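You operate a simulated robot arm through the tools that you are given. There is no shell and no other tool. Be economical: measure what you need, move in short steps, check, and stop when the job is done.

You are at the controls of a simulated two-armed robot. One attempt, no reset.

Task
Wipe up the spill on the packing table with the cloth there and put it back.

It is judged by the outcome, as a careful person would: the job done as asked, and still so three seconds after it is handed in. It fails if anything else is knocked over, pushed out of place, dropped, spilled or broken. Flat cloth is picked up by pressing the open fingertips on it (5 to 10 N) and closing them slowly along it; thin cloth reads only 2 to 8 mm in the jaws.

Robot
Two 7-joint arms with two-finger parallel grippers on one trunk, on a base that drives. Base frame: it is fixed to the floor where the robot stands at the start and does not move with it; the origin is under the middle of the robot, x ahead of it, y to its left, z up; the surface under the hand at the start is at about z = 840. Units: mm, rad, N and s.
The left shoulder is at the start at [70, 163, 1195], the right one opposite. With the tool pointing down near the work surface each hand reaches from about 380 to 880 mm from the robot's upright axis, wherever it stands, measured 20 degrees to its own side. Payload 3.43 kg a hand.
Tool frame (each hand has its own): the origin (TCP) lies between the finger pads and is the grasp point; the fingertips stand 34 mm ahead of it; z points along the fingers, y is the line along which they close. The gripper opens to 128 mm. The fingers are 24 mm wide and 12 mm thick; the gripper's body (48 by 130 mm) begins 96 mm behind the TCP.
Orientation is told as [roll, pitch, yaw] about the base's x, y, z axes, in that order, counted from this pose: with the fingers straight down and closing along the base's y, the tool's x points along the base's -x, its y along +y and its z along -z.

Tools
- The arms move only by the tool drive_tool. It takes "left_increments", "right_increments" or both (then of equal length, played together; a hand with none holds still); each is one flat list of numbers, 7 for each row, row after row: the shift along the tool's x, y, z in units of 40 mm (1.0 is 40 mm), then the turn, a rotation vector about the tool's x, y, z in units of 6 degrees (1.0 is 6 degrees), then the gripper command, from -1 (fully open) to 1 (shut), values between in proportion. In form: [x, y, z, ax, ay, az, claw, x, y, z, ax, ay, az, claw, ...]. A call has 1 to 10 rows; each row shifts and turns the commanded pose from where the row before left it, along the tool's axes as they then stand. A call with a number of a shift or a turn outside -1 to 1 is refused whole. Rows are played at 5 a second. More than 50 mm and 0.15 rad between two rows, or a gripper value outside its range, and nothing of the call is played. Where a pose cannot be reached the arm comes as near as it can. A force on the tool above 40 N (or 10 N above the force at the start of the call, whichever is more), or a blocked arm, ends the call early, and 0.2 s more pass. Each finger travels about 153 mm/s and halts on what it meets, pressing with about 21 N; the grip force reading is that of the motor and also rises with nothing between the fingers. The clock runs only during rows and for 0.2 s after the last one: add rows that do not move to give the fingers time. It gives the time, the measured TCP pose, the force on the tool (base axes), the opening and the grip force at its end, in the units of the frame above (readings bear some noise), with the torque about the TCP (base axes, N m) and any sound that the robot's microphone picked up.
- Cameras (640 x 400 px; columns grow to the right, rows downward): "scene" is now at [134.4, 22.6, 1417]; the picture's right is [0.25, -0.97, 0.00], its down [-0.61, -0.16, -0.77] and it looks along [0.75, 0.20, -0.63] (base axes); focal length 287 px, centre (320, 200). "left" rides on the left gripper at [76, 11, -160] in its tool frame; the picture's right is [-0.15, 0.99, 0.00], its down [-0.88, -0.13, -0.46] and it looks along [-0.45, -0.07, 0.89] (tool axes); focal length 234 px, centre (320, 200). "right" rides on the right gripper at [76, -11, -160] in its tool frame; the picture's right is [0.15, 0.99, 0.00], its down [-0.88, 0.13, -0.46] and it looks along [-0.45, 0.07, 0.89] (tool axes); focal length 234 px, centre (320, 200). There is no depth. A picture from a camera that has moved, and an enlarged one, comes with that camera's place and axes in the base frame and with its lens.
- grab_frame(camera): a new picture of that camera. The clock stands still meanwhile.
- lift_body(by): slides the trunk up (or, below 0, down) by that many mm; the arms and the scene camera ride with it, the base frame stays. It gives what a move gives, with no picture.
- steer(legs): drives the robot by 1 to 6 legs, each [ahead, left, turn to the left] in mm, mm and rad, along the robot's own axes; the way and the turn of a leg run together, so that a leg with both is an arc; at most 1500 mm and 3.142 rad a leg. The arms and the cameras ride along, it lands a little off, and it stops where it bumps. It gives what a move gives.
- turn_head(pan, tilt): turns the head with the scene camera to pan (to the left, within 1.501 rad either way) and tilt (down, from -0.506 to 1.204), counted from straight ahead of the robot. It gives what a move gives.
- close_up(camera, box): a new picture of the part [left, top, right, bottom] of that camera's present view, enlarged. The clock stands still meanwhile.
- job_done(): hands the job in; it is judged then, once.

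Work in short steps. Places have to be worked out from the pictures, the camera data and where the tool is seen: move nearer, look again, correct. Check each grasp and each placing, and mend what went wrong. You have 120 turns and 108 pictures in all, those below and enlarged ones among them. Open the grippers and draw the arms clear of the work before you hand the job in, unless the task says otherwise; then end with one line.

The tools are called after "Request:" by a JSON object that holds its "op" and its "data". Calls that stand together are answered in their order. drive_tool: Moves the arms, as the interface text tells. Its arguments: {"type":"object","properties":{"left_increments":{"type":"array","items":{"type":"number"}},"right_increments":{"type":"array","items":{"type":"number"}}},"required":[]} The other tools are called the same way: lift_body (by) slides the trunk up or down; steer (legs) drives the base; turn_head (pan, tilt) turns the head that bears the scene camera; grab_frame (camera) takes a picture; close_up (camera, box) takes an enlarged picture of a part of a camera's view; job_done () hands the job in.

At the start:

```text
time_s: 0.0
left_eef_pos: [616.5, 371.6, 1127.2]
left_ee_rot: [0.001, 0.001, -0.001]
left_wrist_force: [-0.4, -0.2, -0.5]
left_ft_torque: [-0.03, -0.01, 0.05]
left_width: 127.8
left_finger_force: 0.0
right_eef_pos: [642.4, -212.3, 1032.0]
right_ee_rot: [0.002, 0.0, 0.0]
right_wrist_force: [0.1, -0.5, 0.3]
right_ft_torque: [-0.04, 0.0, 0.01]
right_width: 127.9
right_finger_force: 0.1
trunk travel left (down, up): [-675.0, 265.0]
robot x, y, heading: [-2.0, -2.1, 0.0]
head pan, tilt: [0.258, 0.684]
```

scene: 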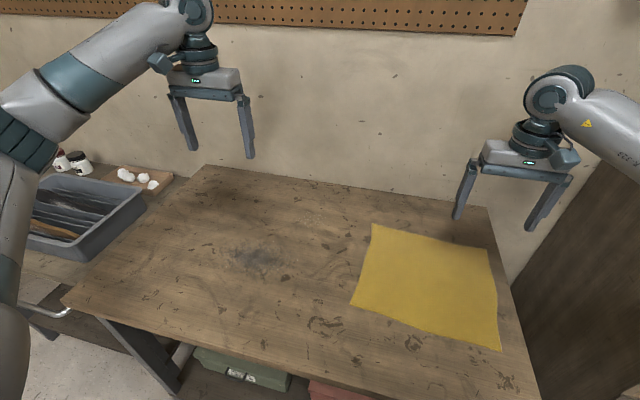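
right: 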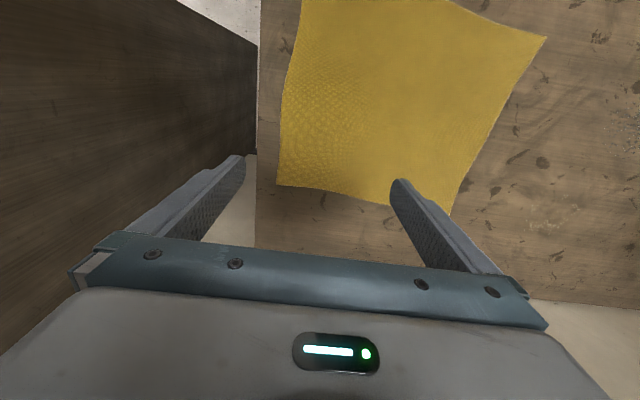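
left: 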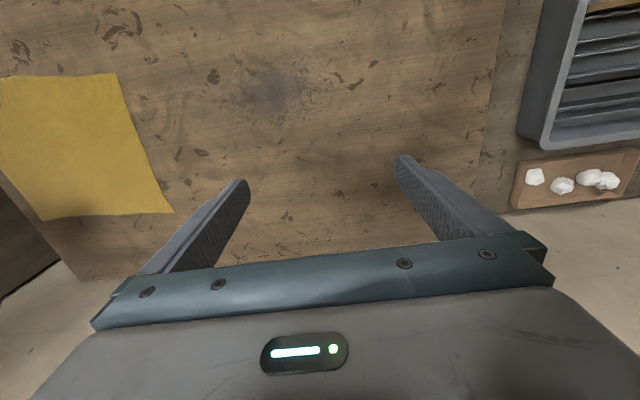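

The dark blotch near (258,258) is probably the spill, at roughly [555, 299, 840]. I'll zoom in on it and the cloth.

Request:
{"op": "close_up", "data": {"camera": "scene", "box": [180, 180, 340, 300]}}

Request:
{"op": "close_up", "data": {"camera": "scene", "box": [330, 200, 530, 400]}}

```text
3.33 times, centred on (260, 240) of scene
camera zoom: at [134.4, 22.6, 1417.0], right [0.25, -0.97, 0.0], down [-0.61, -0.16, -0.77], along [0.75, 0.2, -0.63], focal length 956 px, centre (520, 67)
```

zoom: 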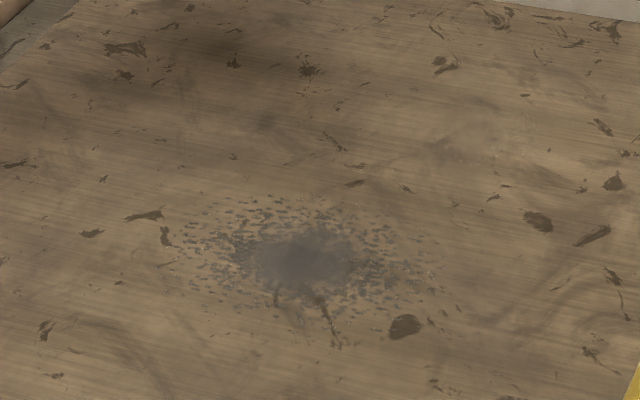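

```text
2.00 times, centred on (430, 300) of scene
camera zoom: at [134.4, 22.6, 1417.0], right [0.25, -0.97, 0.0], down [-0.61, -0.16, -0.77], along [0.75, 0.2, -0.63], focal length 574 px, centre (100, 0)
```

zoom: 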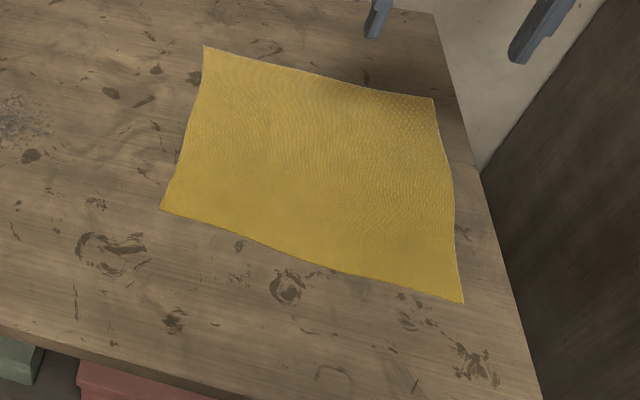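

The spill spans about x 490–620, y 200–410. The cloth lies at about x 465–750, y −270 to 40. My plan is to grip its left edge with the left hand and its right edge with the right hand, so it stays flat and can go back where it was. First I move both hands above the edges with half-open jaws.

Request:
{"op": "drive_tool", "data": {"left_increments": [0.04, -0.955, 0.5, 0, 0, 0, 0.0, 0.04, -0.955, 0.5, 0, 0, 0, 0.06, 0.04, -0.955, 0.5, 0, 0, 0, 0.06, 0.04, -0.955, 0.5, 0, 0, 0, 0.06, 0.04, -0.955, 0.5, 0, 0, 0, 0.06, 0.04, -0.955, 0.5, 0, 0, 0, 0.06, 0.04, -0.955, 0.5, 0, 0, 0, 0.06, 0.04, -0.955, 0.5, 0, 0, 0, 0.06, 0.04, -0.955, 0.5, 0, 0, 0, 0.06, 0.04, -0.955, 0.5, 0, 0, 0, 0.06], "right_increments": [0.105, -0.01, 0.26, 0, 0, 0, 0.06, 0.105, -0.01, 0.26, 0, 0, 0, 0.06, 0.105, -0.01, 0.26, 0, 0, 0, 0.06, 0.105, -0.01, 0.26, 0, 0, 0, 0.06, 0.105, -0.01, 0.26, 0, 0, 0, 0.06, 0.105, -0.01, 0.26, 0, 0, 0, 0.06, 0.105, -0.01, 0.26, 0, 0, 0, 0.06, 0.105, -0.01, 0.26, 0, 0, 0, 0.06, 0.105, -0.01, 0.26, 0, 0, 0, 0.06, 0.105, -0.01, 0.26, 0, 0, 0, 0.06]}}

Request:
{"op": "grab_frame", "data": {"camera": "scene"}}

Request:
{"op": "grab_frame", "data": {"camera": "left"}}

Request:
{"op": "grab_frame", "data": {"camera": "right"}}

```text
time_s: 2.2
left_eef_pos: [600.4, -12.8, 925.5]
left_ee_rot: [0.003, -0.001, 0.001]
left_wrist_force: [-0.5, -0.4, 0.1]
left_ft_torque: [0.02, -0.03, 0.03]
left_width: 60.1
left_finger_force: 0.2
right_eef_pos: [601.9, -217.2, 927.1]
right_ee_rot: [0.001, 0.0, 0.001]
right_wrist_force: [0.6, -1.3, 0.4]
right_ft_torque: [0.01, -0.01, 0.04]
right_width: 60.2
right_finger_force: 0.0
trunk travel left (down, up): [-675.0, 265.0]
robot x, y, heading: [2.9, -2.4, -0.002]
head pan, tilt: [0.258, 0.684]
```

```text
102 pictures are left
camera scene: at [134.7, 20.6, 1417.0], right [0.26, -0.97, 0.0], down [-0.61, -0.16, -0.77], along [0.75, 0.2, -0.63], focal length 287 px, centre (320, 200)
```

scene: 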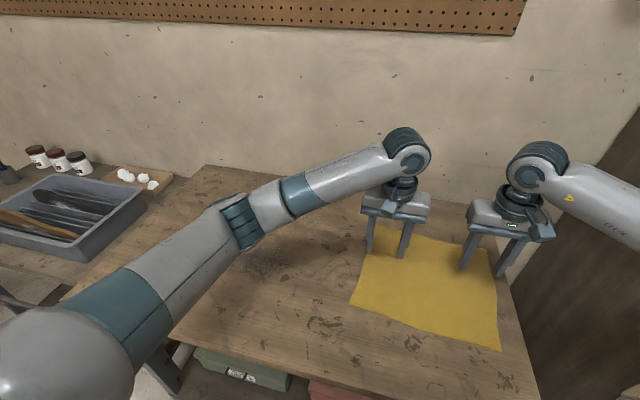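

```text
101 pictures are left
camera left: at [525.5, -0.5, 1087.3], right [0.15, 0.99, 0.0], down [0.88, -0.13, 0.46], along [0.45, -0.06, -0.89], focal length 234 px, centre (320, 200)
```

left: 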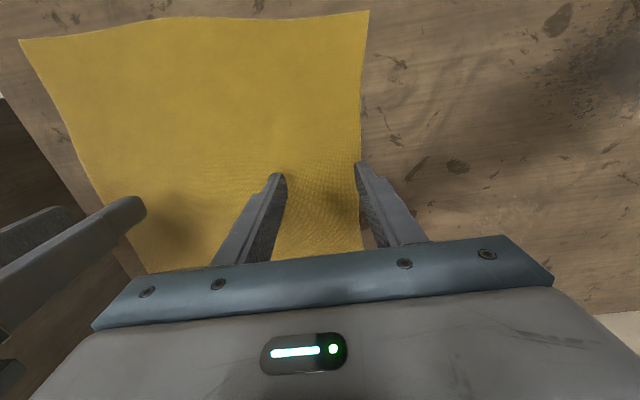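

```text
100 pictures are left
camera right: at [525.4, -228.9, 1087.7], right [-0.15, 0.99, 0.0], down [0.88, 0.13, 0.46], along [0.45, 0.07, -0.89], focal length 234 px, centre (320, 200)
```

right: 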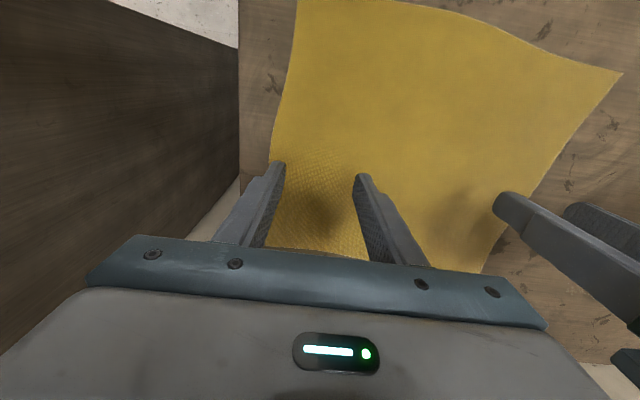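

Both jaws are above the cloth edges. The right outer finger is close to the edge, so I shift it 12 mm inward and lower both hands to just above the cloth.

Request:
{"op": "drive_tool", "data": {"left_increments": [0, -0.1, 0.4, 0, 0, 0, 0.06, 0, 0, 0.4, 0, 0, 0, 0.06, 0, 0, 0.3, 0, 0, 0, 0.06, 0, 0, 0, 0, 0, 0, 0.06], "right_increments": [0, 0.3, 0.4, 0, 0, 0, 0.06, 0, 0, 0.4, 0, 0, 0, 0.06, 0, 0, 0.3, 0, 0, 0, 0.06, 0, 0, 0, 0, 0, 0, 0.06]}}

Request:
{"op": "grab_frame", "data": {"camera": "right"}}

Request:
{"op": "grab_frame", "data": {"camera": "left"}}

```text
time_s: 3.2
left_eef_pos: [599.9, -12.9, 883.0]
left_ee_rot: [0.001, 0.0, 0.001]
left_wrist_force: [0.1, 0.1, 0.3]
left_ft_torque: [-0.02, 0.01, 0.02]
left_width: 60.1
left_finger_force: 0.1
right_eef_pos: [603.0, -205.9, 885.4]
right_ee_rot: [0.001, 0.001, -0.002]
right_wrist_force: [0.4, -0.4, 0.0]
right_ft_torque: [-0.03, -0.05, -0.03]
right_width: 60.4
right_finger_force: 0.1
trunk travel left (down, up): [-675.0, 265.0]
robot x, y, heading: [3.5, 2.7, -0.002]
head pan, tilt: [0.258, 0.684]
```

```text
99 pictures are left
camera right: at [525.5, -215.5, 1044.7], right [-0.15, 0.99, 0.0], down [0.88, 0.13, 0.46], along [0.45, 0.07, -0.89], focal length 234 px, centre (320, 200)
```

right: 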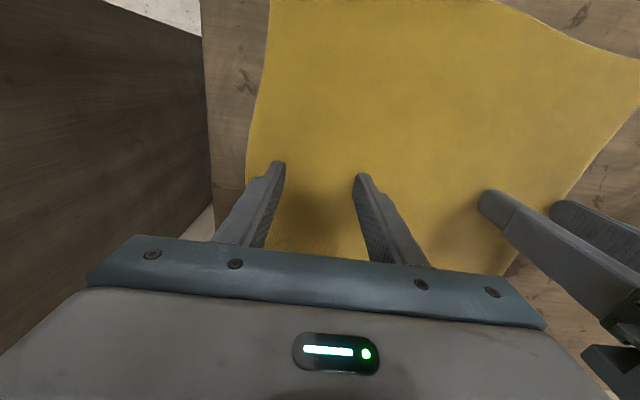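

```text
98 pictures are left
camera left: at [525.5, -1.8, 1043.6], right [0.15, 0.99, 0.0], down [0.88, -0.13, 0.46], along [0.45, -0.07, -0.89], focal length 234 px, centre (320, 200)
```

left: 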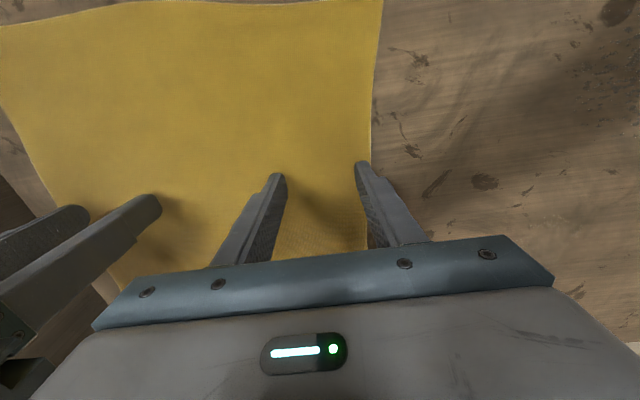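

Now I press gently with both hands, in small steps down.

Request:
{"op": "drive_tool", "data": {"left_increments": [0, -0.1, 0.15, 0, 0, 0, 0.06, 0, 0, 0.1, 0, 0, 0, 0.06, 0, 0, 0, 0, 0, 0, 0.06], "right_increments": [0, 0, 0.2, 0, 0, 0, 0.06, 0, 0, 0.1, 0, 0, 0, 0.06, 0, 0, 0, 0, 0, 0, 0.06]}}

```text
time_s: 4.0
left_eef_pos: [599.5, -16.3, 876.9]
left_ee_rot: [-0.002, -0.004, -0.001]
left_wrist_force: [2.0, -0.5, 11.2]
left_ft_torque: [0.32, -0.06, -0.06]
left_width: 59.9
left_finger_force: 0.0
right_eef_pos: [600.5, -204.6, 874.9]
right_ee_rot: [0.001, -0.005, -0.003]
right_wrist_force: [3.8, -3.3, 20.4]
right_ft_torque: [-0.21, -0.02, 0.04]
right_width: 60.4
right_finger_force: 0.1
trunk travel left (down, up): [-675.0, 265.0]
robot x, y, heading: [1.8, -1.9, 0.001]
head pan, tilt: [0.258, 0.684]
```

There is contact at about TCP z 876. I ease the right hand to about 8 N and close both jaws slowly.

Request:
{"op": "drive_tool", "data": {"left_increments": [0, 0, -0.02, 0, 0, 0, 0.06, 0, 0, 0, 0, 0, 0, 0.16, 0, 0, 0, 0, 0, 0, 0.26, 0, 0, 0, 0, 0, 0, 0.36, 0, 0, 0, 0, 0, 0, 0.46, 0, 0, 0, 0, 0, 0, 0.58, 0, 0, 0, 0, 0, 0, 0.7, 0, 0, 0, 0, 0, 0, 0.82, 0, 0, 0, 0, 0, 0, 0.94, 0, 0, 0, 0, 0, 0, 1], "right_increments": [0, 0, -0.07, 0, 0, 0, 0.06, 0, 0, 0, 0, 0, 0, 0.16, 0, 0, 0, 0, 0, 0, 0.26, 0, 0, 0, 0, 0, 0, 0.36, 0, 0, 0, 0, 0, 0, 0.46, 0, 0, 0, 0, 0, 0, 0.58, 0, 0, 0, 0, 0, 0, 0.7, 0, 0, 0, 0, 0, 0, 0.82, 0, 0, 0, 0, 0, 0, 0.94, 0, 0, 0, 0, 0, 0, 1]}}

Request:
{"op": "grab_frame", "data": {"camera": "left"}}

Request:
{"op": "grab_frame", "data": {"camera": "right"}}

```text
time_s: 6.2
left_eef_pos: [599.2, -15.9, 875.2]
left_ee_rot: [0.0, -0.001, 0.0]
left_wrist_force: [-0.3, 0.1, 22.1]
left_ft_torque: [0.22, 0.04, -0.03]
left_width: 2.1
left_finger_force: 21.5
right_eef_pos: [601.1, -202.8, 876.4]
right_ee_rot: [-0.001, -0.003, 0.001]
right_wrist_force: [0.3, 1.9, 0.8]
right_ft_torque: [0.09, 0.0, -0.01]
right_width: 6.6
right_finger_force: 21.0
trunk travel left (down, up): [-675.0, 265.0]
robot x, y, heading: [0.6, -3.5, 0.002]
head pan, tilt: [0.258, 0.684]
```

```text
97 pictures are left
camera left: at [523.7, -5.2, 1036.2], right [0.15, 0.99, 0.0], down [0.88, -0.13, 0.46], along [0.45, -0.07, -0.89], focal length 234 px, centre (320, 200)
```

left: 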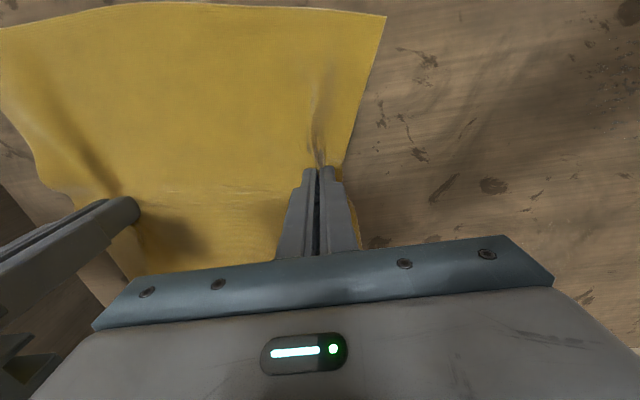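

```text
96 pictures are left
camera right: at [523.5, -214.4, 1036.2], right [-0.15, 0.99, 0.0], down [0.88, 0.13, 0.46], along [0.45, 0.07, -0.89], focal length 234 px, centre (320, 200)
```

right: 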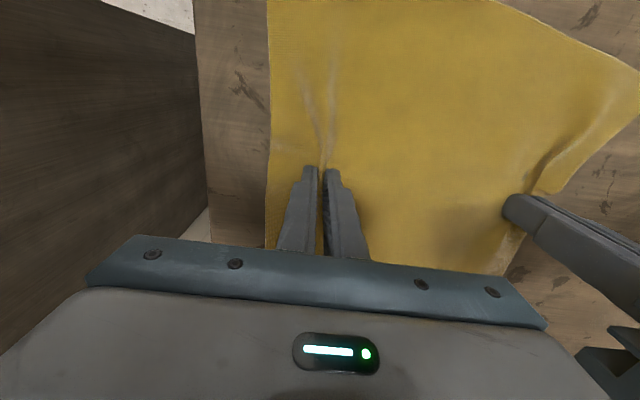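

Both jaws show a fold pinched between the fingers, at 2.1 and 6.6 mm. I lift both slightly to check the grip.

Request:
{"op": "drive_tool", "data": {"left_increments": [0, 0, -0.4, 0, 0, 0, 1, 0, 0, -0.5, 0, 0, 0, 1, 0, 0, 0, 0, 0, 0, 1], "right_increments": [0, 0, -0.4, 0, 0, 0, 1, 0, 0, -0.5, 0, 0, 0, 1, 0, 0, 0, 0, 0, 0, 1]}}

Request:
{"op": "grab_frame", "data": {"camera": "scene"}}

Request:
{"op": "grab_frame", "data": {"camera": "left"}}

```text
time_s: 7.0
left_eef_pos: [600.3, -18.5, 910.2]
left_ee_rot: [0.0, 0.001, -0.002]
left_wrist_force: [-0.4, -1.4, -0.2]
left_ft_torque: [-0.05, 0.01, 0.01]
left_width: 2.0
left_finger_force: 21.3
right_eef_pos: [601.2, -202.2, 910.1]
right_ee_rot: [-0.001, 0.0, 0.0]
right_wrist_force: [-0.8, 1.7, 0.8]
right_ft_torque: [0.08, 0.0, 0.02]
right_width: 6.5
right_finger_force: 21.4
trunk travel left (down, up): [-675.0, 265.0]
robot x, y, heading: [1.8, 1.0, 0.004]
head pan, tilt: [0.258, 0.684]
```

```text
95 pictures are left
camera scene: at [135.2, 22.1, 1416.8], right [0.25, -0.97, 0.0], down [-0.61, -0.16, -0.77], along [0.75, 0.2, -0.63], focal length 287 px, centre (320, 200)
```

scene: 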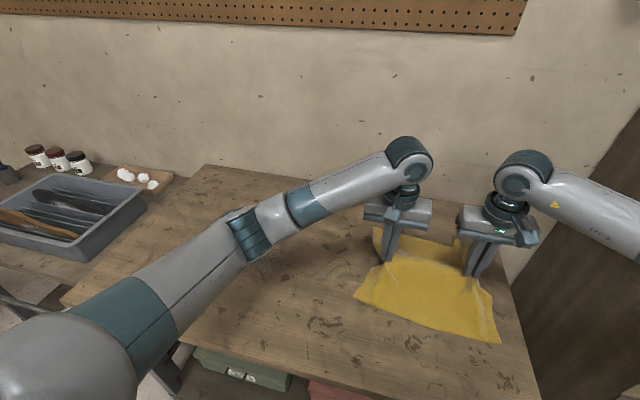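

```text
94 pictures are left
camera left: at [526.0, -6.3, 1071.0], right [0.15, 0.99, 0.0], down [0.88, -0.13, 0.45], along [0.45, -0.07, -0.89], focal length 234 px, centre (320, 200)
```

left: 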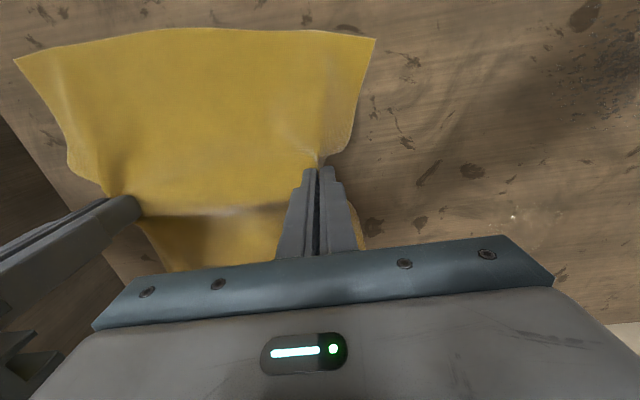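

Both edges are gripped and the cloth hangs between the hands. I carry it 190 mm left, so the left hand ends at the near side of the spill.

Request:
{"op": "drive_tool", "data": {"left_increments": [0, 0.8, -0.3, 0, 0, 0, 1, -0.1, 0.8, 0, 0, 0, 0, 1, -0.1, 0.8, 0, 0, 0, 0, 1, -0.1, 0.8, 0, 0, 0, 0, 1, -0.1, 0.8, 0, 0, 0, 0, 1, -0.1, 0.75, 0, 0, 0, 0, 1, 0, 0, 0.3, 0, 0, 0, 1, 0, 0, 0.35, 0, 0, 0, 1, 0, 0, 0.35, 0, 0, 0, 1, 0, 0, 0, 0, 0, 0, 1], "right_increments": [0, 0.8, -0.3, 0, 0, 0, 1, -0.1, 0.8, 0, 0, 0, 0, 1, -0.1, 0.8, 0, 0, 0, 0, 1, -0.1, 0.8, 0, 0, 0, 0, 1, -0.1, 0.8, 0, 0, 0, 0, 1, -0.1, 0.75, 0, 0, 0, 0, 1, 0, 0, 0.3, 0, 0, 0, 1, 0, 0, 0.35, 0, 0, 0, 1, 0, 0, 0.35, 0, 0, 0, 1, 0, 0, 0, 0, 0, 0, 1]}}

Request:
{"op": "grab_frame", "data": {"camera": "left"}}

Request:
{"op": "grab_frame", "data": {"camera": "scene"}}

```text
time_s: 9.2
left_eef_pos: [618.7, 172.2, 882.0]
left_ee_rot: [0.0, -0.001, 0.001]
left_wrist_force: [-0.4, -2.4, 0.5]
left_ft_torque: [-0.08, 0.04, -0.03]
left_width: 2.3
left_finger_force: 21.3
right_eef_pos: [621.1, -14.7, 882.3]
right_ee_rot: [0.001, 0.001, 0.0]
right_wrist_force: [-0.8, 2.6, -0.1]
right_ft_torque: [0.1, -0.05, 0.01]
right_width: 6.6
right_finger_force: 21.1
trunk travel left (down, up): [-675.0, 265.0]
robot x, y, heading: [-1.2, -1.9, -0.003]
head pan, tilt: [0.258, 0.684]
```

```text
93 pictures are left
camera left: at [545.7, 183.7, 1042.4], right [0.15, 0.99, 0.0], down [0.88, -0.13, 0.46], along [0.45, -0.07, -0.89], focal length 234 px, centre (320, 200)
```

left: 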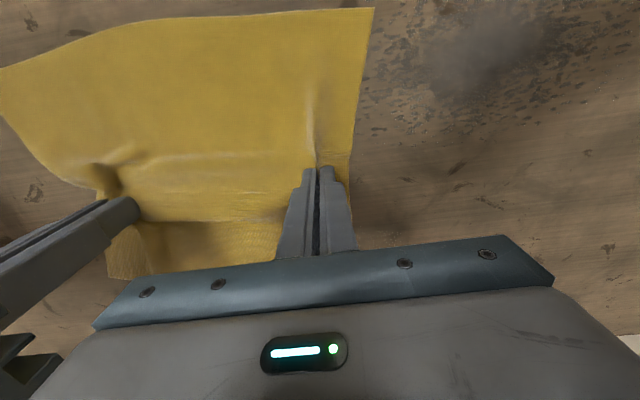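

```text
92 pictures are left
camera scene: at [134.2, 22.3, 1417.0], right [0.25, -0.97, 0.0], down [-0.61, -0.16, -0.77], along [0.75, 0.2, -0.63], focal length 287 px, centre (320, 200)
```

scene: 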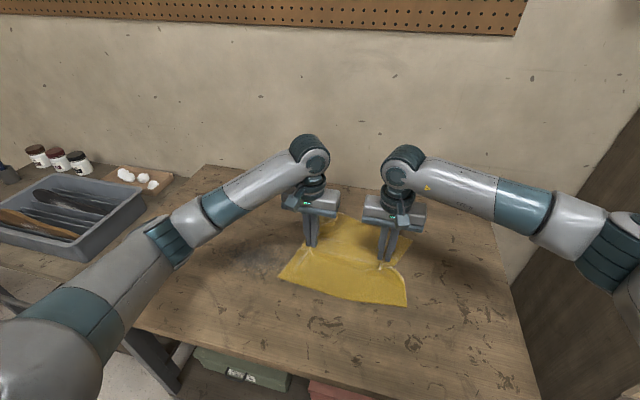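

The spill shows just ahead-left of the cloth. I press down lightly and make one stroke left across the far row, with the right hand following.

Request:
{"op": "drive_tool", "data": {"left_increments": [0, 0, 0.17, 0, 0, 0, 1, 0, 0.7, 0, 0, 0, 0, 1, 0, 0.7, 0, 0, 0, 0, 1, 0, 0.7, 0, 0, 0, 0, 1, 0, 0.7, 0, 0, 0, 0, 1, 0, 0.7, 0, 0, 0, 0, 1, 0, 0.7, 0, 0, 0, 0, 1, 0, 0.7, 0, 0, 0, 0, 1, 0, 0.7, 0, 0, 0, 0, 1, 0, 0.6, 0, 0, 0, 0, 1], "right_increments": [0, 0, 0.12, 0, 0, 0, 1, 0, 0.7, 0, 0, 0, 0, 1, 0, 0.7, 0, 0, 0, 0, 1, 0, 0.7, 0, 0, 0, 0, 1, 0, 0.7, 0, 0, 0, 0, 1, 0, 0.7, 0, 0, 0, 0, 1, 0, 0.7, 0, 0, 0, 0, 1, 0, 0.7, 0, 0, 0, 0, 1, 0, 0.7, 0, 0, 0, 0, 1, 0, 0.6, 0, 0, 0, 0, 1]}}

Request:
{"op": "grab_frame", "data": {"camera": "scene"}}

Request:
{"op": "grab_frame", "data": {"camera": "left"}}

```text
time_s: 11.4
left_eef_pos: [620.6, 421.1, 875.9]
left_ee_rot: [-0.001, 0.0, 0.0]
left_wrist_force: [-0.1, -3.5, 3.5]
left_ft_torque: [-0.09, -0.02, -0.03]
left_width: 2.1
left_finger_force: 20.6
right_eef_pos: [620.9, 234.6, 877.5]
right_ee_rot: [-0.001, -0.003, -0.001]
right_wrist_force: [0.2, 3.3, 0.0]
right_ft_torque: [0.09, -0.01, 0.03]
right_width: 6.7
right_finger_force: 20.6
trunk travel left (down, up): [-675.0, 265.0]
robot x, y, heading: [-0.8, -1.7, -0.0]
head pan, tilt: [0.258, 0.684]
```

```text
91 pictures are left
camera scene: at [133.0, 23.9, 1417.1], right [0.25, -0.97, 0.0], down [-0.61, -0.16, -0.78], along [0.75, 0.2, -0.63], focal length 287 px, centre (320, 200)
```

scene: 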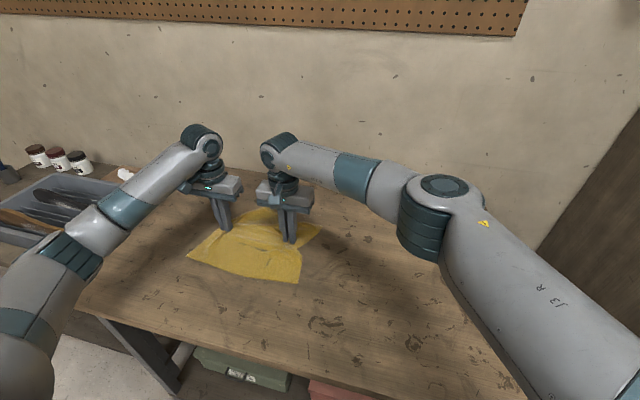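

```text
90 pictures are left
camera left: at [545.4, 433.4, 1036.3], right [0.15, 0.99, 0.0], down [0.88, -0.13, 0.46], along [0.45, -0.07, -0.89], focal length 234 px, centre (320, 200)
```

left: 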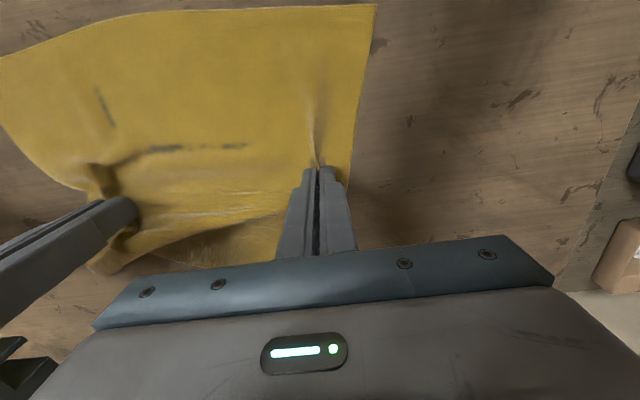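

The stroke went well, but the press was light at 3.5 N. I shift 25 mm nearer, press slightly more and stroke back.

Request:
{"op": "drive_tool", "data": {"left_increments": [0.62, 0, 0.05, 0, 0, 0, 1, 0, -0.7, 0, 0, 0, 0, 1, 0, -0.7, 0, 0, 0, 0, 1, 0, -0.7, 0, 0, 0, 0, 1, 0, -0.7, 0, 0, 0, 0, 1, 0, -0.7, 0, 0, 0, 0, 1, 0, -0.7, 0, 0, 0, 0, 1, 0, -0.7, 0, 0, 0, 0, 1, 0, -0.7, 0, 0, 0, 0, 1, 0, -0.6, 0, 0, 0, 0, 1], "right_increments": [0.62, 0, 0.02, 0, 0, 0, 1, 0, -0.7, 0, 0, 0, 0, 1, 0, -0.7, 0, 0, 0, 0, 1, 0, -0.7, 0, 0, 0, 0, 1, 0, -0.7, 0, 0, 0, 0, 1, 0, -0.7, 0, 0, 0, 0, 1, 0, -0.7, 0, 0, 0, 0, 1, 0, -0.7, 0, 0, 0, 0, 1, 0, -0.7, 0, 0, 0, 0, 1, 0, -0.6, 0, 0, 0, 0, 1]}}

Request:
{"op": "grab_frame", "data": {"camera": "scene"}}

Request:
{"op": "grab_frame", "data": {"camera": "left"}}

```text
time_s: 13.6
left_eef_pos: [593.9, 171.3, 875.7]
left_ee_rot: [0.001, -0.003, 0.003]
left_wrist_force: [-0.6, 1.8, 33.4]
left_ft_torque: [0.23, 0.13, -0.04]
left_width: 2.3
left_finger_force: 21.1
right_eef_pos: [593.3, -15.9, 880.5]
right_ee_rot: [0.001, -0.004, 0.002]
right_wrist_force: [-0.4, 3.5, 0.0]
right_ft_torque: [0.2, -0.02, 0.0]
right_width: 6.6
right_finger_force: 20.9
trunk travel left (down, up): [-675.0, 265.0]
robot x, y, heading: [-0.9, -2.1, -0.003]
head pan, tilt: [0.258, 0.684]
```

```text
89 pictures are left
camera scene: at [130.8, 20.8, 1417.5], right [0.26, -0.97, 0.0], down [-0.61, -0.16, -0.78], along [0.75, 0.2, -0.63], focal length 287 px, centre (320, 200)
```

scene: 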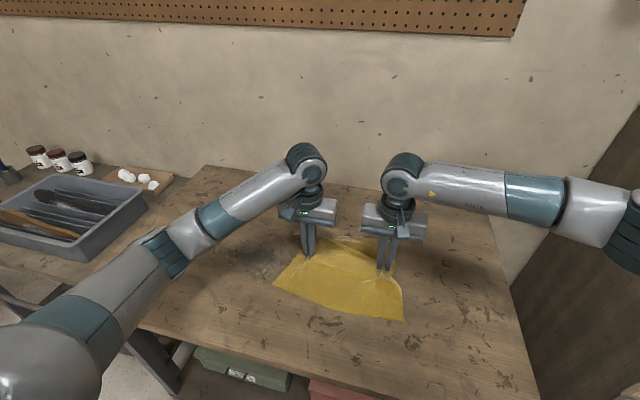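

```text
88 pictures are left
camera left: at [519.5, 182.5, 1036.0], right [0.15, 0.99, 0.0], down [0.88, -0.13, 0.46], along [0.45, -0.07, -0.89], focal length 234 px, centre (320, 200)
```

left: 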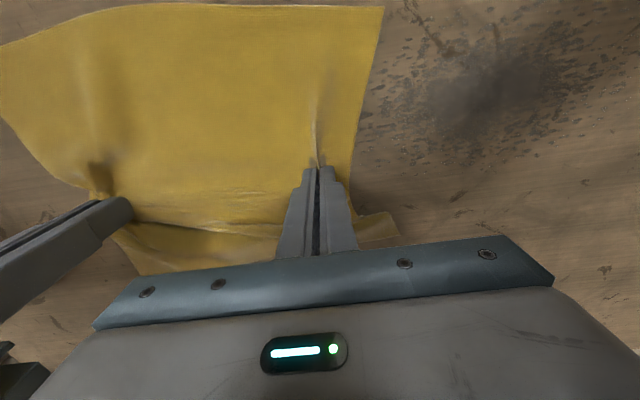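

The spill core is still ahead, around x 545. The force reads 33 N, so I ease off 1.5 mm, shift to x≈570 and stroke left.

Request:
{"op": "drive_tool", "data": {"left_increments": [0.6, 0, -0.05, 0, 0, 0, 1, 0, 0.7, 0, 0, 0, 0, 1, 0, 0.7, 0, 0, 0, 0, 1, 0, 0.7, 0, 0, 0, 0, 1, 0, 0.7, 0, 0, 0, 0, 1, 0, 0.7, 0, 0, 0, 0, 1, 0, 0.7, 0, 0, 0, 0, 1, 0, 0.7, 0, 0, 0, 0, 1, 0, 0.7, 0, 0, 0, 0, 1, 0, 0.6, 0, 0, 0, 0, 1], "right_increments": [0.6, 0, 0.02, 0, 0, 0, 1, 0, 0.7, 0, 0, 0, 0, 1, 0, 0.7, 0, 0, 0, 0, 1, 0, 0.7, 0, 0, 0, 0, 1, 0, 0.7, 0, 0, 0, 0, 1, 0, 0.7, 0, 0, 0, 0, 1, 0, 0.7, 0, 0, 0, 0, 1, 0, 0.7, 0, 0, 0, 0, 1, 0, 0.7, 0, 0, 0, 0, 1, 0, 0.6, 0, 0, 0, 0, 1]}}

Request:
{"op": "drive_tool", "data": {"left_increments": [0.6, 0, 0.0, 0, 0, 0, 1, 0, -0.7, 0, 0, 0, 0, 1, 0, -0.7, 0, 0, 0, 0, 1, 0, -0.7, 0, 0, 0, 0, 1, 0, -0.7, 0, 0, 0, 0, 1, 0, -0.7, 0, 0, 0, 0, 1, 0, -0.7, 0, 0, 0, 0, 1, 0, -0.7, 0, 0, 0, 0, 1, 0, -0.7, 0, 0, 0, 0, 1, 0, -0.6, 0, 0, 0, 0, 1], "right_increments": [0.6, 0, 0.0, 0, 0, 0, 1, 0, -0.7, 0, 0, 0, 0, 1, 0, -0.7, 0, 0, 0, 0, 1, 0, -0.7, 0, 0, 0, 0, 1, 0, -0.7, 0, 0, 0, 0, 1, 0, -0.7, 0, 0, 0, 0, 1, 0, -0.7, 0, 0, 0, 0, 1, 0, -0.7, 0, 0, 0, 0, 1, 0, -0.7, 0, 0, 0, 0, 1, 0, -0.6, 0, 0, 0, 0, 1]}}

Request:
{"op": "grab_frame", "data": {"camera": "left"}}

Request:
{"op": "grab_frame", "data": {"camera": "scene"}}

```text
time_s: 15.8
left_eef_pos: [571.1, 421.8, 876.6]
left_ee_rot: [-0.001, 0.0, 0.0]
left_wrist_force: [0.2, -4.2, 0.6]
left_ft_torque: [-0.15, -0.02, -0.03]
left_width: 2.3
left_finger_force: 20.8
right_eef_pos: [573.3, 234.6, 876.7]
right_ee_rot: [0.001, -0.002, 0.001]
right_wrist_force: [0.6, 3.9, 4.5]
right_ft_torque: [0.13, -0.01, 0.02]
right_width: 6.8
right_finger_force: 20.7
trunk travel left (down, up): [-675.0, 265.0]
robot x, y, heading: [0.5, -1.7, -0.007]
head pan, tilt: [0.258, 0.684]
```

```text
time_s: 18.0
left_eef_pos: [545.7, 172.4, 877.7]
left_ee_rot: [0.0, -0.002, -0.001]
left_wrist_force: [-0.7, -5.0, -0.2]
left_ft_torque: [-0.13, 0.01, -0.01]
left_width: 1.8
left_finger_force: 20.7
right_eef_pos: [545.7, -16.8, 875.4]
right_ee_rot: [0.001, -0.002, -0.001]
right_wrist_force: [1.3, 7.5, 15.2]
right_ft_torque: [0.36, 0.01, -0.05]
right_width: 7.2
right_finger_force: 20.6
trunk travel left (down, up): [-675.0, 265.0]
robot x, y, heading: [3.3, 0.5, 0.001]
head pan, tilt: [0.258, 0.684]
```

```text
87 pictures are left
camera left: at [471.0, 184.1, 1037.9], right [0.15, 0.99, 0.0], down [0.88, -0.13, 0.46], along [0.45, -0.07, -0.89], focal length 234 px, centre (320, 200)
```

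left: 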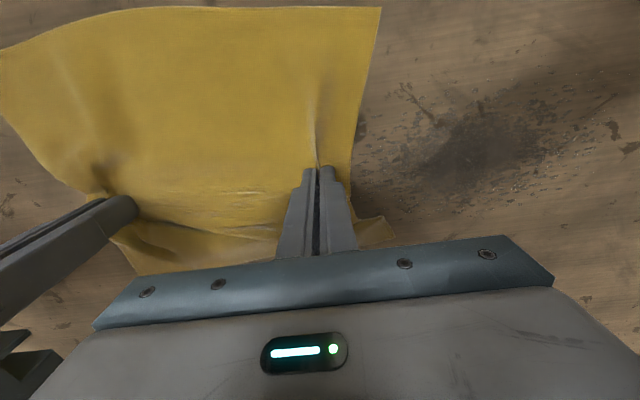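

```text
86 pictures are left
camera scene: at [132.7, 21.4, 1417.3], right [0.26, -0.97, 0.0], down [-0.61, -0.16, -0.78], along [0.75, 0.2, -0.63], focal length 287 px, centre (320, 200)
```

scene: 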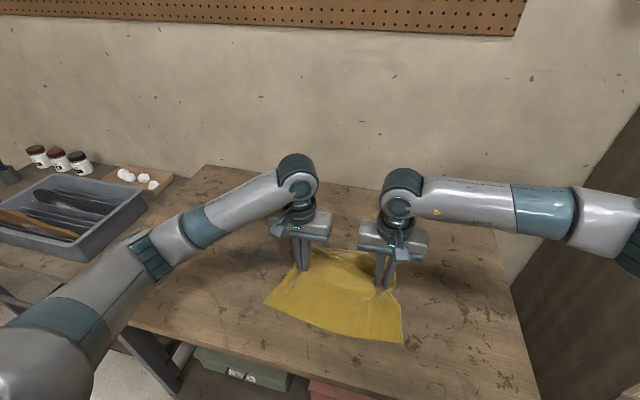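

Let me zoom in on the spill to judge how much has been removed.

Request:
{"op": "close_up", "data": {"camera": "scene", "box": [180, 180, 340, 300]}}

```text
3.33 times, centred on (260, 240) of scene
camera zoom: at [132.7, 21.4, 1417.3], right [0.26, -0.97, 0.0], down [-0.61, -0.16, -0.78], along [0.75, 0.2, -0.63], focal length 956 px, centre (520, 67)
```

zoom: 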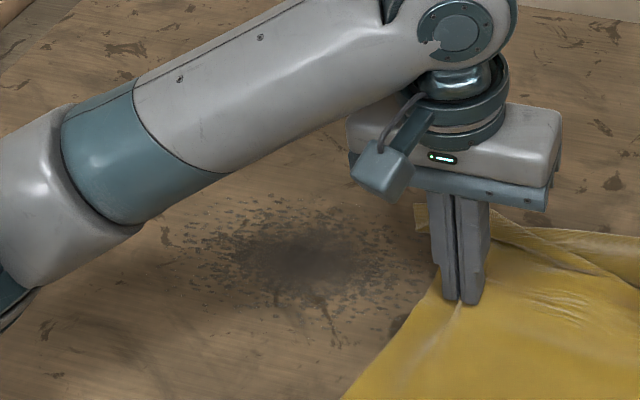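

The spill has faded only a little, because the strokes were hardly pressing. I press more with the left hand, ease the right, and stroke over x≈545.

Request:
{"op": "drive_tool", "data": {"left_increments": [0, 0, 0.08, 0, 0, 0, 1, 0, 0.35, 0.0, 0, 0, 0, 1], "right_increments": [0, 0, -0.04, 0, 0, 0, 1, 0, 0.35, 0.0, 0, 0, 0, 1]}}

```text
time_s: 18.6
left_eef_pos: [546.1, 186.8, 875.1]
left_ee_rot: [-0.004, -0.006, 0.0]
left_wrist_force: [0.9, -9.4, 18.4]
left_ft_torque: [-0.29, 0.01, -0.07]
left_width: 2.1
left_finger_force: 21.1
right_eef_pos: [546.2, -0.6, 877.7]
right_ee_rot: [-0.001, 0.0, -0.001]
right_wrist_force: [0.6, 3.9, 0.2]
right_ft_torque: [0.08, -0.02, -0.02]
right_width: 6.6
right_finger_force: 21.9
trunk travel left (down, up): [-675.0, 265.0]
robot x, y, heading: [3.9, -3.8, 0.003]
head pan, tilt: [0.258, 0.684]
```

18 N is a good pressing force, so I continue the stroke left in slower rows.

Request:
{"op": "drive_tool", "data": {"left_increments": [0, 0.6, 0, 0, 0, 0, 1, 0, 0.6, 0, 0, 0, 0, 1, 0, 0.6, 0, 0, 0, 0, 1, 0, 0.6, 0, 0, 0, 0, 1, 0, 0.6, 0, 0, 0, 0, 1, 0, 0.6, 0, 0, 0, 0, 1, 0, 0.6, 0, 0, 0, 0, 1, 0, 0.6, 0, 0, 0, 0, 1, 0, 0.6, 0, 0, 0, 0, 1, 0, 0.4, 0, 0, 0, 0, 1], "right_increments": [0, 0.6, 0, 0, 0, 0, 1, 0, 0.6, 0, 0, 0, 0, 1, 0, 0.6, 0, 0, 0, 0, 1, 0, 0.6, 0, 0, 0, 0, 1, 0, 0.6, 0, 0, 0, 0, 1, 0, 0.6, 0, 0, 0, 0, 1, 0, 0.6, 0, 0, 0, 0, 1, 0, 0.6, 0, 0, 0, 0, 1, 0, 0.6, 0, 0, 0, 0, 1, 0, 0.4, 0, 0, 0, 0, 1]}}

Request:
{"op": "drive_tool", "data": {"left_increments": [0.5, -0.6, 0, 0, 0, 0, 1, 0, -0.6, 0, 0, 0, 0, 1, 0, -0.6, 0, 0, 0, 0, 1, 0, -0.6, 0, 0, 0, 0, 1, 0, -0.6, 0, 0, 0, 0, 1, 0, -0.6, 0, 0, 0, 0, 1, 0, -0.6, 0, 0, 0, 0, 1, 0, -0.6, 0, 0, 0, 0, 1, 0, -0.6, 0, 0, 0, 0, 1, 0, -0.6, 0, 0, 0, 0, 1], "right_increments": [0.5, -0.6, 0, 0, 0, 0, 1, 0, -0.6, 0, 0, 0, 0, 1, 0, -0.6, 0, 0, 0, 0, 1, 0, -0.6, 0, 0, 0, 0, 1, 0, -0.6, 0, 0, 0, 0, 1, 0, -0.6, 0, 0, 0, 0, 1, 0, -0.6, 0, 0, 0, 0, 1, 0, -0.6, 0, 0, 0, 0, 1, 0, -0.6, 0, 0, 0, 0, 1, 0, -0.6, 0, 0, 0, 0, 1]}}

Request:
{"op": "close_up", "data": {"camera": "scene", "box": [180, 180, 340, 300]}}

Request:
{"op": "grab_frame", "data": {"camera": "left"}}

```text
time_s: 20.8
left_eef_pos: [545.2, 416.0, 876.5]
left_ee_rot: [0.001, -0.007, 0.001]
left_wrist_force: [0.0, -10.1, 36.5]
left_ft_torque: [-0.31, 0.05, -0.04]
left_width: 2.2
left_finger_force: 21.4
right_eef_pos: [546.2, 230.1, 879.3]
right_ee_rot: [0.004, -0.002, 0.0]
right_wrist_force: [-0.6, 2.3, 0.0]
right_ft_torque: [0.1, -0.05, 0.0]
right_width: 6.6
right_finger_force: 20.8
trunk travel left (down, up): [-675.0, 265.0]
robot x, y, heading: [-1.3, -0.4, 0.002]
head pan, tilt: [0.258, 0.684]
```

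```text
time_s: 23.0
left_eef_pos: [526.3, 177.5, 874.6]
left_ee_rot: [0.0, -0.005, -0.001]
left_wrist_force: [-1.0, 3.3, 43.7]
left_ft_torque: [0.24, 0.12, -0.09]
left_width: 2.4
left_finger_force: 20.8
right_eef_pos: [525.5, -9.8, 879.8]
right_ee_rot: [0.002, -0.003, -0.002]
right_wrist_force: [0.9, 4.5, -0.7]
right_ft_torque: [0.21, -0.04, -0.01]
right_width: 6.4
right_finger_force: 21.1
trunk travel left (down, up): [-675.0, 265.0]
robot x, y, heading: [-1.3, 1.3, 0.001]
head pan, tilt: [0.258, 0.684]
```

```text
3.33 times, centred on (260, 240) of scene
camera zoom: at [130.3, 20.6, 1417.5], right [0.26, -0.97, 0.0], down [-0.61, -0.16, -0.78], along [0.75, 0.2, -0.63], focal length 956 px, centre (520, 67)
```

zoom: 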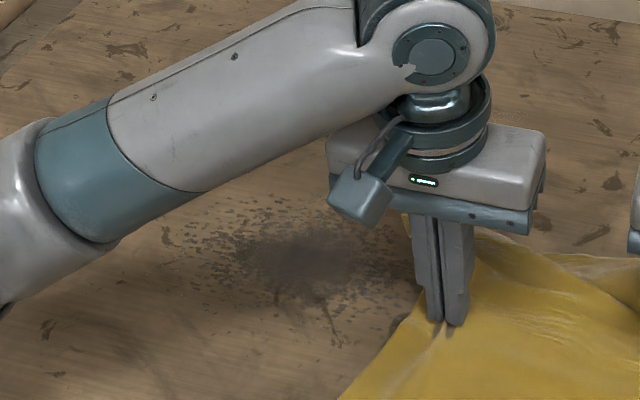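

```text
83 pictures are left
camera left: at [450.9, 189.4, 1035.9], right [0.15, 0.99, 0.0], down [0.88, -0.13, 0.46], along [0.46, -0.07, -0.89], focal length 234 px, centre (320, 200)
```

left: 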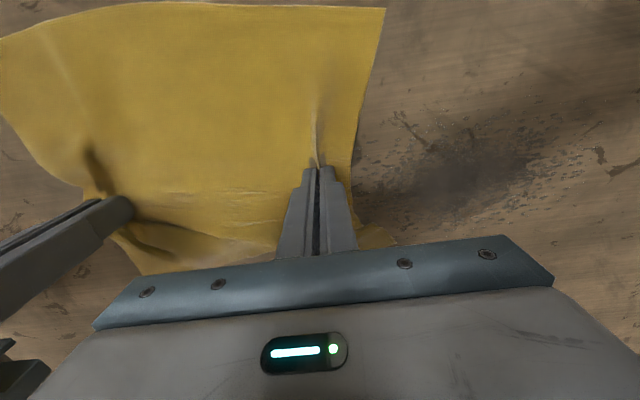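

The spill is fading. The force of 44 N is too high, so I ease off slightly and cover x≈505 and 485.

Request:
{"op": "drive_tool", "data": {"left_increments": [0.5, 0, -0.06, 0, 0, 0, 1, 0, 0.6, 0, 0, 0, 0, 1, 0, 0.7, 0, 0, 0, 0, 1, 0, 0.7, 0, 0, 0, 0, 1, 0, 0.7, 0, 0, 0, 0, 1, 0, 0.7, 0, 0, 0, 0, 1, 0, 0.7, 0, 0, 0, 0, 1, 0, 0.7, 0, 0, 0, 0, 1, 0, 0.6, 0, 0, 0, 0, 1, 0, 0.6, 0, 0, 0, 0, 1], "right_increments": [0.5, 0, 0, 0, 0, 0, 1, 0, 0.6, 0, 0, 0, 0, 1, 0, 0.7, 0, 0, 0, 0, 1, 0, 0.7, 0, 0, 0, 0, 1, 0, 0.7, 0, 0, 0, 0, 1, 0, 0.7, 0, 0, 0, 0, 1, 0, 0.7, 0, 0, 0, 0, 1, 0, 0.7, 0, 0, 0, 0, 1, 0, 0.6, 0, 0, 0, 0, 1, 0, 0.6, 0, 0, 0, 0, 1]}}

Request:
{"op": "drive_tool", "data": {"left_increments": [0.5, -0.6, 0, 0, 0, 0, 1, 0, -0.6, 0, 0, 0, 0, 1, 0, -0.6, 0, 0, 0, 0, 1, 0, -0.6, 0, 0, 0, 0, 1, 0, -0.6, 0, 0, 0, 0, 1, 0, -0.6, 0, 0, 0, 0, 1, 0, -0.6, 0, 0, 0, 0, 1, 0, -0.6, 0, 0, 0, 0, 1, 0, -0.6, 0, 0, 0, 0, 1, 0, -0.6, 0, 0, 0, 0, 1], "right_increments": [0.5, -0.6, 0, 0, 0, 0, 1, 0, -0.6, 0, 0, 0, 0, 1, 0, -0.6, 0, 0, 0, 0, 1, 0, -0.6, 0, 0, 0, 0, 1, 0, -0.6, 0, 0, 0, 0, 1, 0, -0.6, 0, 0, 0, 0, 1, 0, -0.6, 0, 0, 0, 0, 1, 0, -0.6, 0, 0, 0, 0, 1, 0, -0.6, 0, 0, 0, 0, 1, 0, -0.6, 0, 0, 0, 0, 1]}}

Request:
{"op": "close_up", "data": {"camera": "scene", "box": [180, 180, 340, 300]}}

Request:
{"op": "grab_frame", "data": {"camera": "left"}}

```text
time_s: 25.2
left_eef_pos: [507.0, 420.3, 875.0]
left_ee_rot: [-0.001, 0.0, 0.001]
left_wrist_force: [-0.6, -2.6, 3.3]
left_ft_torque: [-0.11, 0.02, -0.05]
left_width: 1.9
left_finger_force: 21.2
right_eef_pos: [508.9, 231.9, 879.1]
right_ee_rot: [-0.004, -0.001, 0.0]
right_wrist_force: [0.5, 2.5, 1.0]
right_ft_torque: [0.07, 0.01, 0.0]
right_width: 6.8
right_finger_force: 20.9
trunk travel left (down, up): [-675.0, 265.0]
robot x, y, heading: [-0.2, 0.3, 0.003]
head pan, tilt: [0.258, 0.684]
```

```text
time_s: 27.4
left_eef_pos: [485.6, 178.6, 875.6]
left_ee_rot: [0.002, 0.001, 0.0]
left_wrist_force: [-0.9, -1.8, 11.2]
left_ft_torque: [-0.06, 0.02, -0.01]
left_width: 1.8
left_finger_force: 20.9
right_eef_pos: [486.7, -9.7, 877.2]
right_ee_rot: [0.002, 0.001, 0.002]
right_wrist_force: [0.5, 3.4, 0.8]
right_ft_torque: [0.2, 0.01, -0.01]
right_width: 6.8
right_finger_force: 21.4
trunk travel left (down, up): [-675.0, 265.0]
robot x, y, heading: [0.1, -4.6, 0.001]
head pan, tilt: [0.258, 0.684]
```

```text
3.33 times, centred on (260, 240) of scene
camera zoom: at [133.5, 20.6, 1417.1], right [0.26, -0.97, 0.0], down [-0.61, -0.16, -0.78], along [0.75, 0.2, -0.63], focal length 956 px, centre (520, 67)
```

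zoom: 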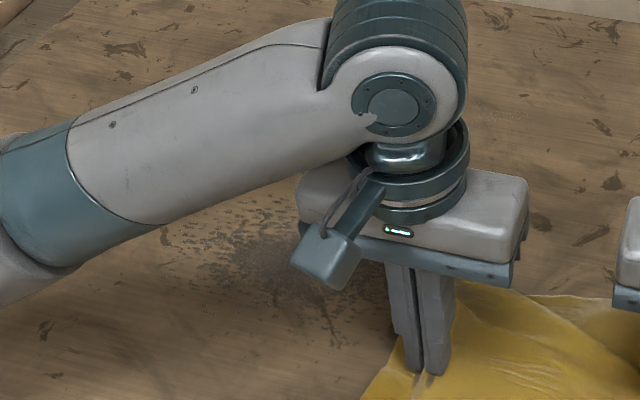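

```text
81 pictures are left
camera left: at [411.0, 189.5, 1036.5], right [0.15, 0.99, 0.0], down [0.88, -0.13, 0.46], along [0.45, -0.07, -0.89], focal length 234 px, centre (320, 200)
```

left: 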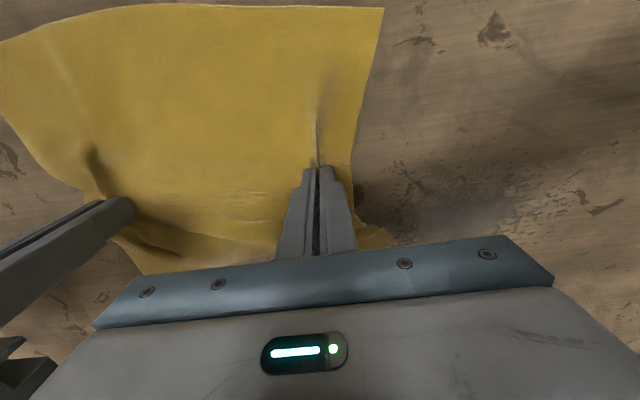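

The spill is clearly fading. I make another pass with strokes at x ≈ 515 and 545 at moderate pressure.

Request:
{"op": "drive_tool", "data": {"left_increments": [-0.75, 0, 0.02, 0, 0, 0, 1, 0, 0.6, 0, 0, 0, 0, 1, 0, 0.7, 0, 0, 0, 0, 1, 0, 0.7, 0, 0, 0, 0, 1, 0, 0.7, 0, 0, 0, 0, 1, 0, 0.7, 0, 0, 0, 0, 1, 0, 0.7, 0, 0, 0, 0, 1, 0, 0.7, 0, 0, 0, 0, 1, 0, 0.6, 0, 0, 0, 0, 1, 0, 0.6, 0, 0, 0, 0, 1], "right_increments": [-0.75, 0, 0, 0, 0, 0, 1, 0, 0.6, 0, 0, 0, 0, 1, 0, 0.7, 0, 0, 0, 0, 1, 0, 0.7, 0, 0, 0, 0, 1, 0, 0.7, 0, 0, 0, 0, 1, 0, 0.7, 0, 0, 0, 0, 1, 0, 0.7, 0, 0, 0, 0, 1, 0, 0.7, 0, 0, 0, 0, 1, 0, 0.6, 0, 0, 0, 0, 1, 0, 0.6, 0, 0, 0, 0, 1]}}

Request:
{"op": "drive_tool", "data": {"left_increments": [-0.7, -0.6, 0, 0, 0, 0, 1, 0, -0.6, 0, 0, 0, 0, 1, 0, -0.6, 0, 0, 0, 0, 1, 0, -0.6, 0, 0, 0, 0, 1, 0, -0.6, 0, 0, 0, 0, 1, 0, -0.6, 0, 0, 0, 0, 1, 0, -0.6, 0, 0, 0, 0, 1, 0, -0.6, 0, 0, 0, 0, 1, 0, -0.6, 0, 0, 0, 0, 1, 0, -0.6, 0, 0, 0, 0, 1], "right_increments": [-0.7, -0.6, 0, 0, 0, 0, 1, 0, -0.6, 0, 0, 0, 0, 1, 0, -0.6, 0, 0, 0, 0, 1, 0, -0.6, 0, 0, 0, 0, 1, 0, -0.6, 0, 0, 0, 0, 1, 0, -0.6, 0, 0, 0, 0, 1, 0, -0.6, 0, 0, 0, 0, 1, 0, -0.6, 0, 0, 0, 0, 1, 0, -0.6, 0, 0, 0, 0, 1, 0, -0.6, 0, 0, 0, 0, 1]}}

Request:
{"op": "grab_frame", "data": {"camera": "left"}}

```text
time_s: 29.6
left_eef_pos: [516.9, 418.0, 876.0]
left_ee_rot: [0.002, -0.003, 0.001]
left_wrist_force: [1.1, -4.2, 16.6]
left_ft_torque: [-0.13, -0.05, 0.03]
left_width: 2.0
left_finger_force: 20.6
right_eef_pos: [520.4, 233.9, 879.1]
right_ee_rot: [-0.001, -0.002, 0.001]
right_wrist_force: [-0.3, 1.9, -0.2]
right_ft_torque: [0.05, -0.01, 0.02]
right_width: 6.7
right_finger_force: 20.6
trunk travel left (down, up): [-675.0, 265.0]
robot x, y, heading: [-1.1, -0.0, -0.003]
head pan, tilt: [0.258, 0.684]
```

```text
time_s: 31.8
left_eef_pos: [543.9, 176.0, 875.9]
left_ee_rot: [0.003, -0.002, 0.001]
left_wrist_force: [-1.7, 2.9, 26.1]
left_ft_torque: [0.11, 0.05, -0.05]
left_width: 2.3
left_finger_force: 21.2
right_eef_pos: [545.4, -9.8, 879.8]
right_ee_rot: [0.003, -0.001, -0.002]
right_wrist_force: [0.7, 3.2, 0.0]
right_ft_torque: [0.12, 0.0, 0.0]
right_width: 6.1
right_finger_force: 21.3
trunk travel left (down, up): [-675.0, 265.0]
robot x, y, heading: [-0.5, 0.9, -0.002]
head pan, tilt: [0.258, 0.684]
```

```text
80 pictures are left
camera left: at [468.8, 188.4, 1036.2], right [0.15, 0.99, 0.0], down [0.88, -0.13, 0.46], along [0.45, -0.07, -0.89], focal length 234 px, centre (320, 200)
```

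left: 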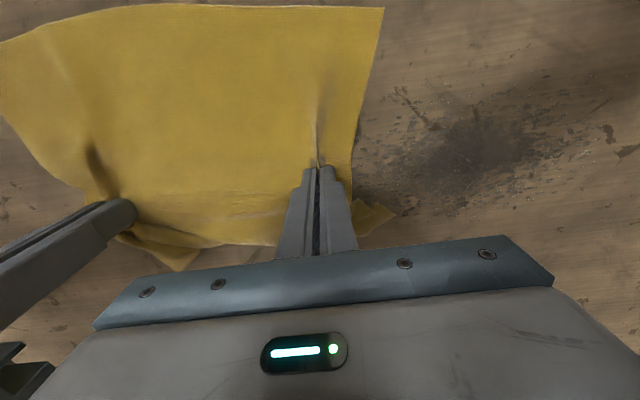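

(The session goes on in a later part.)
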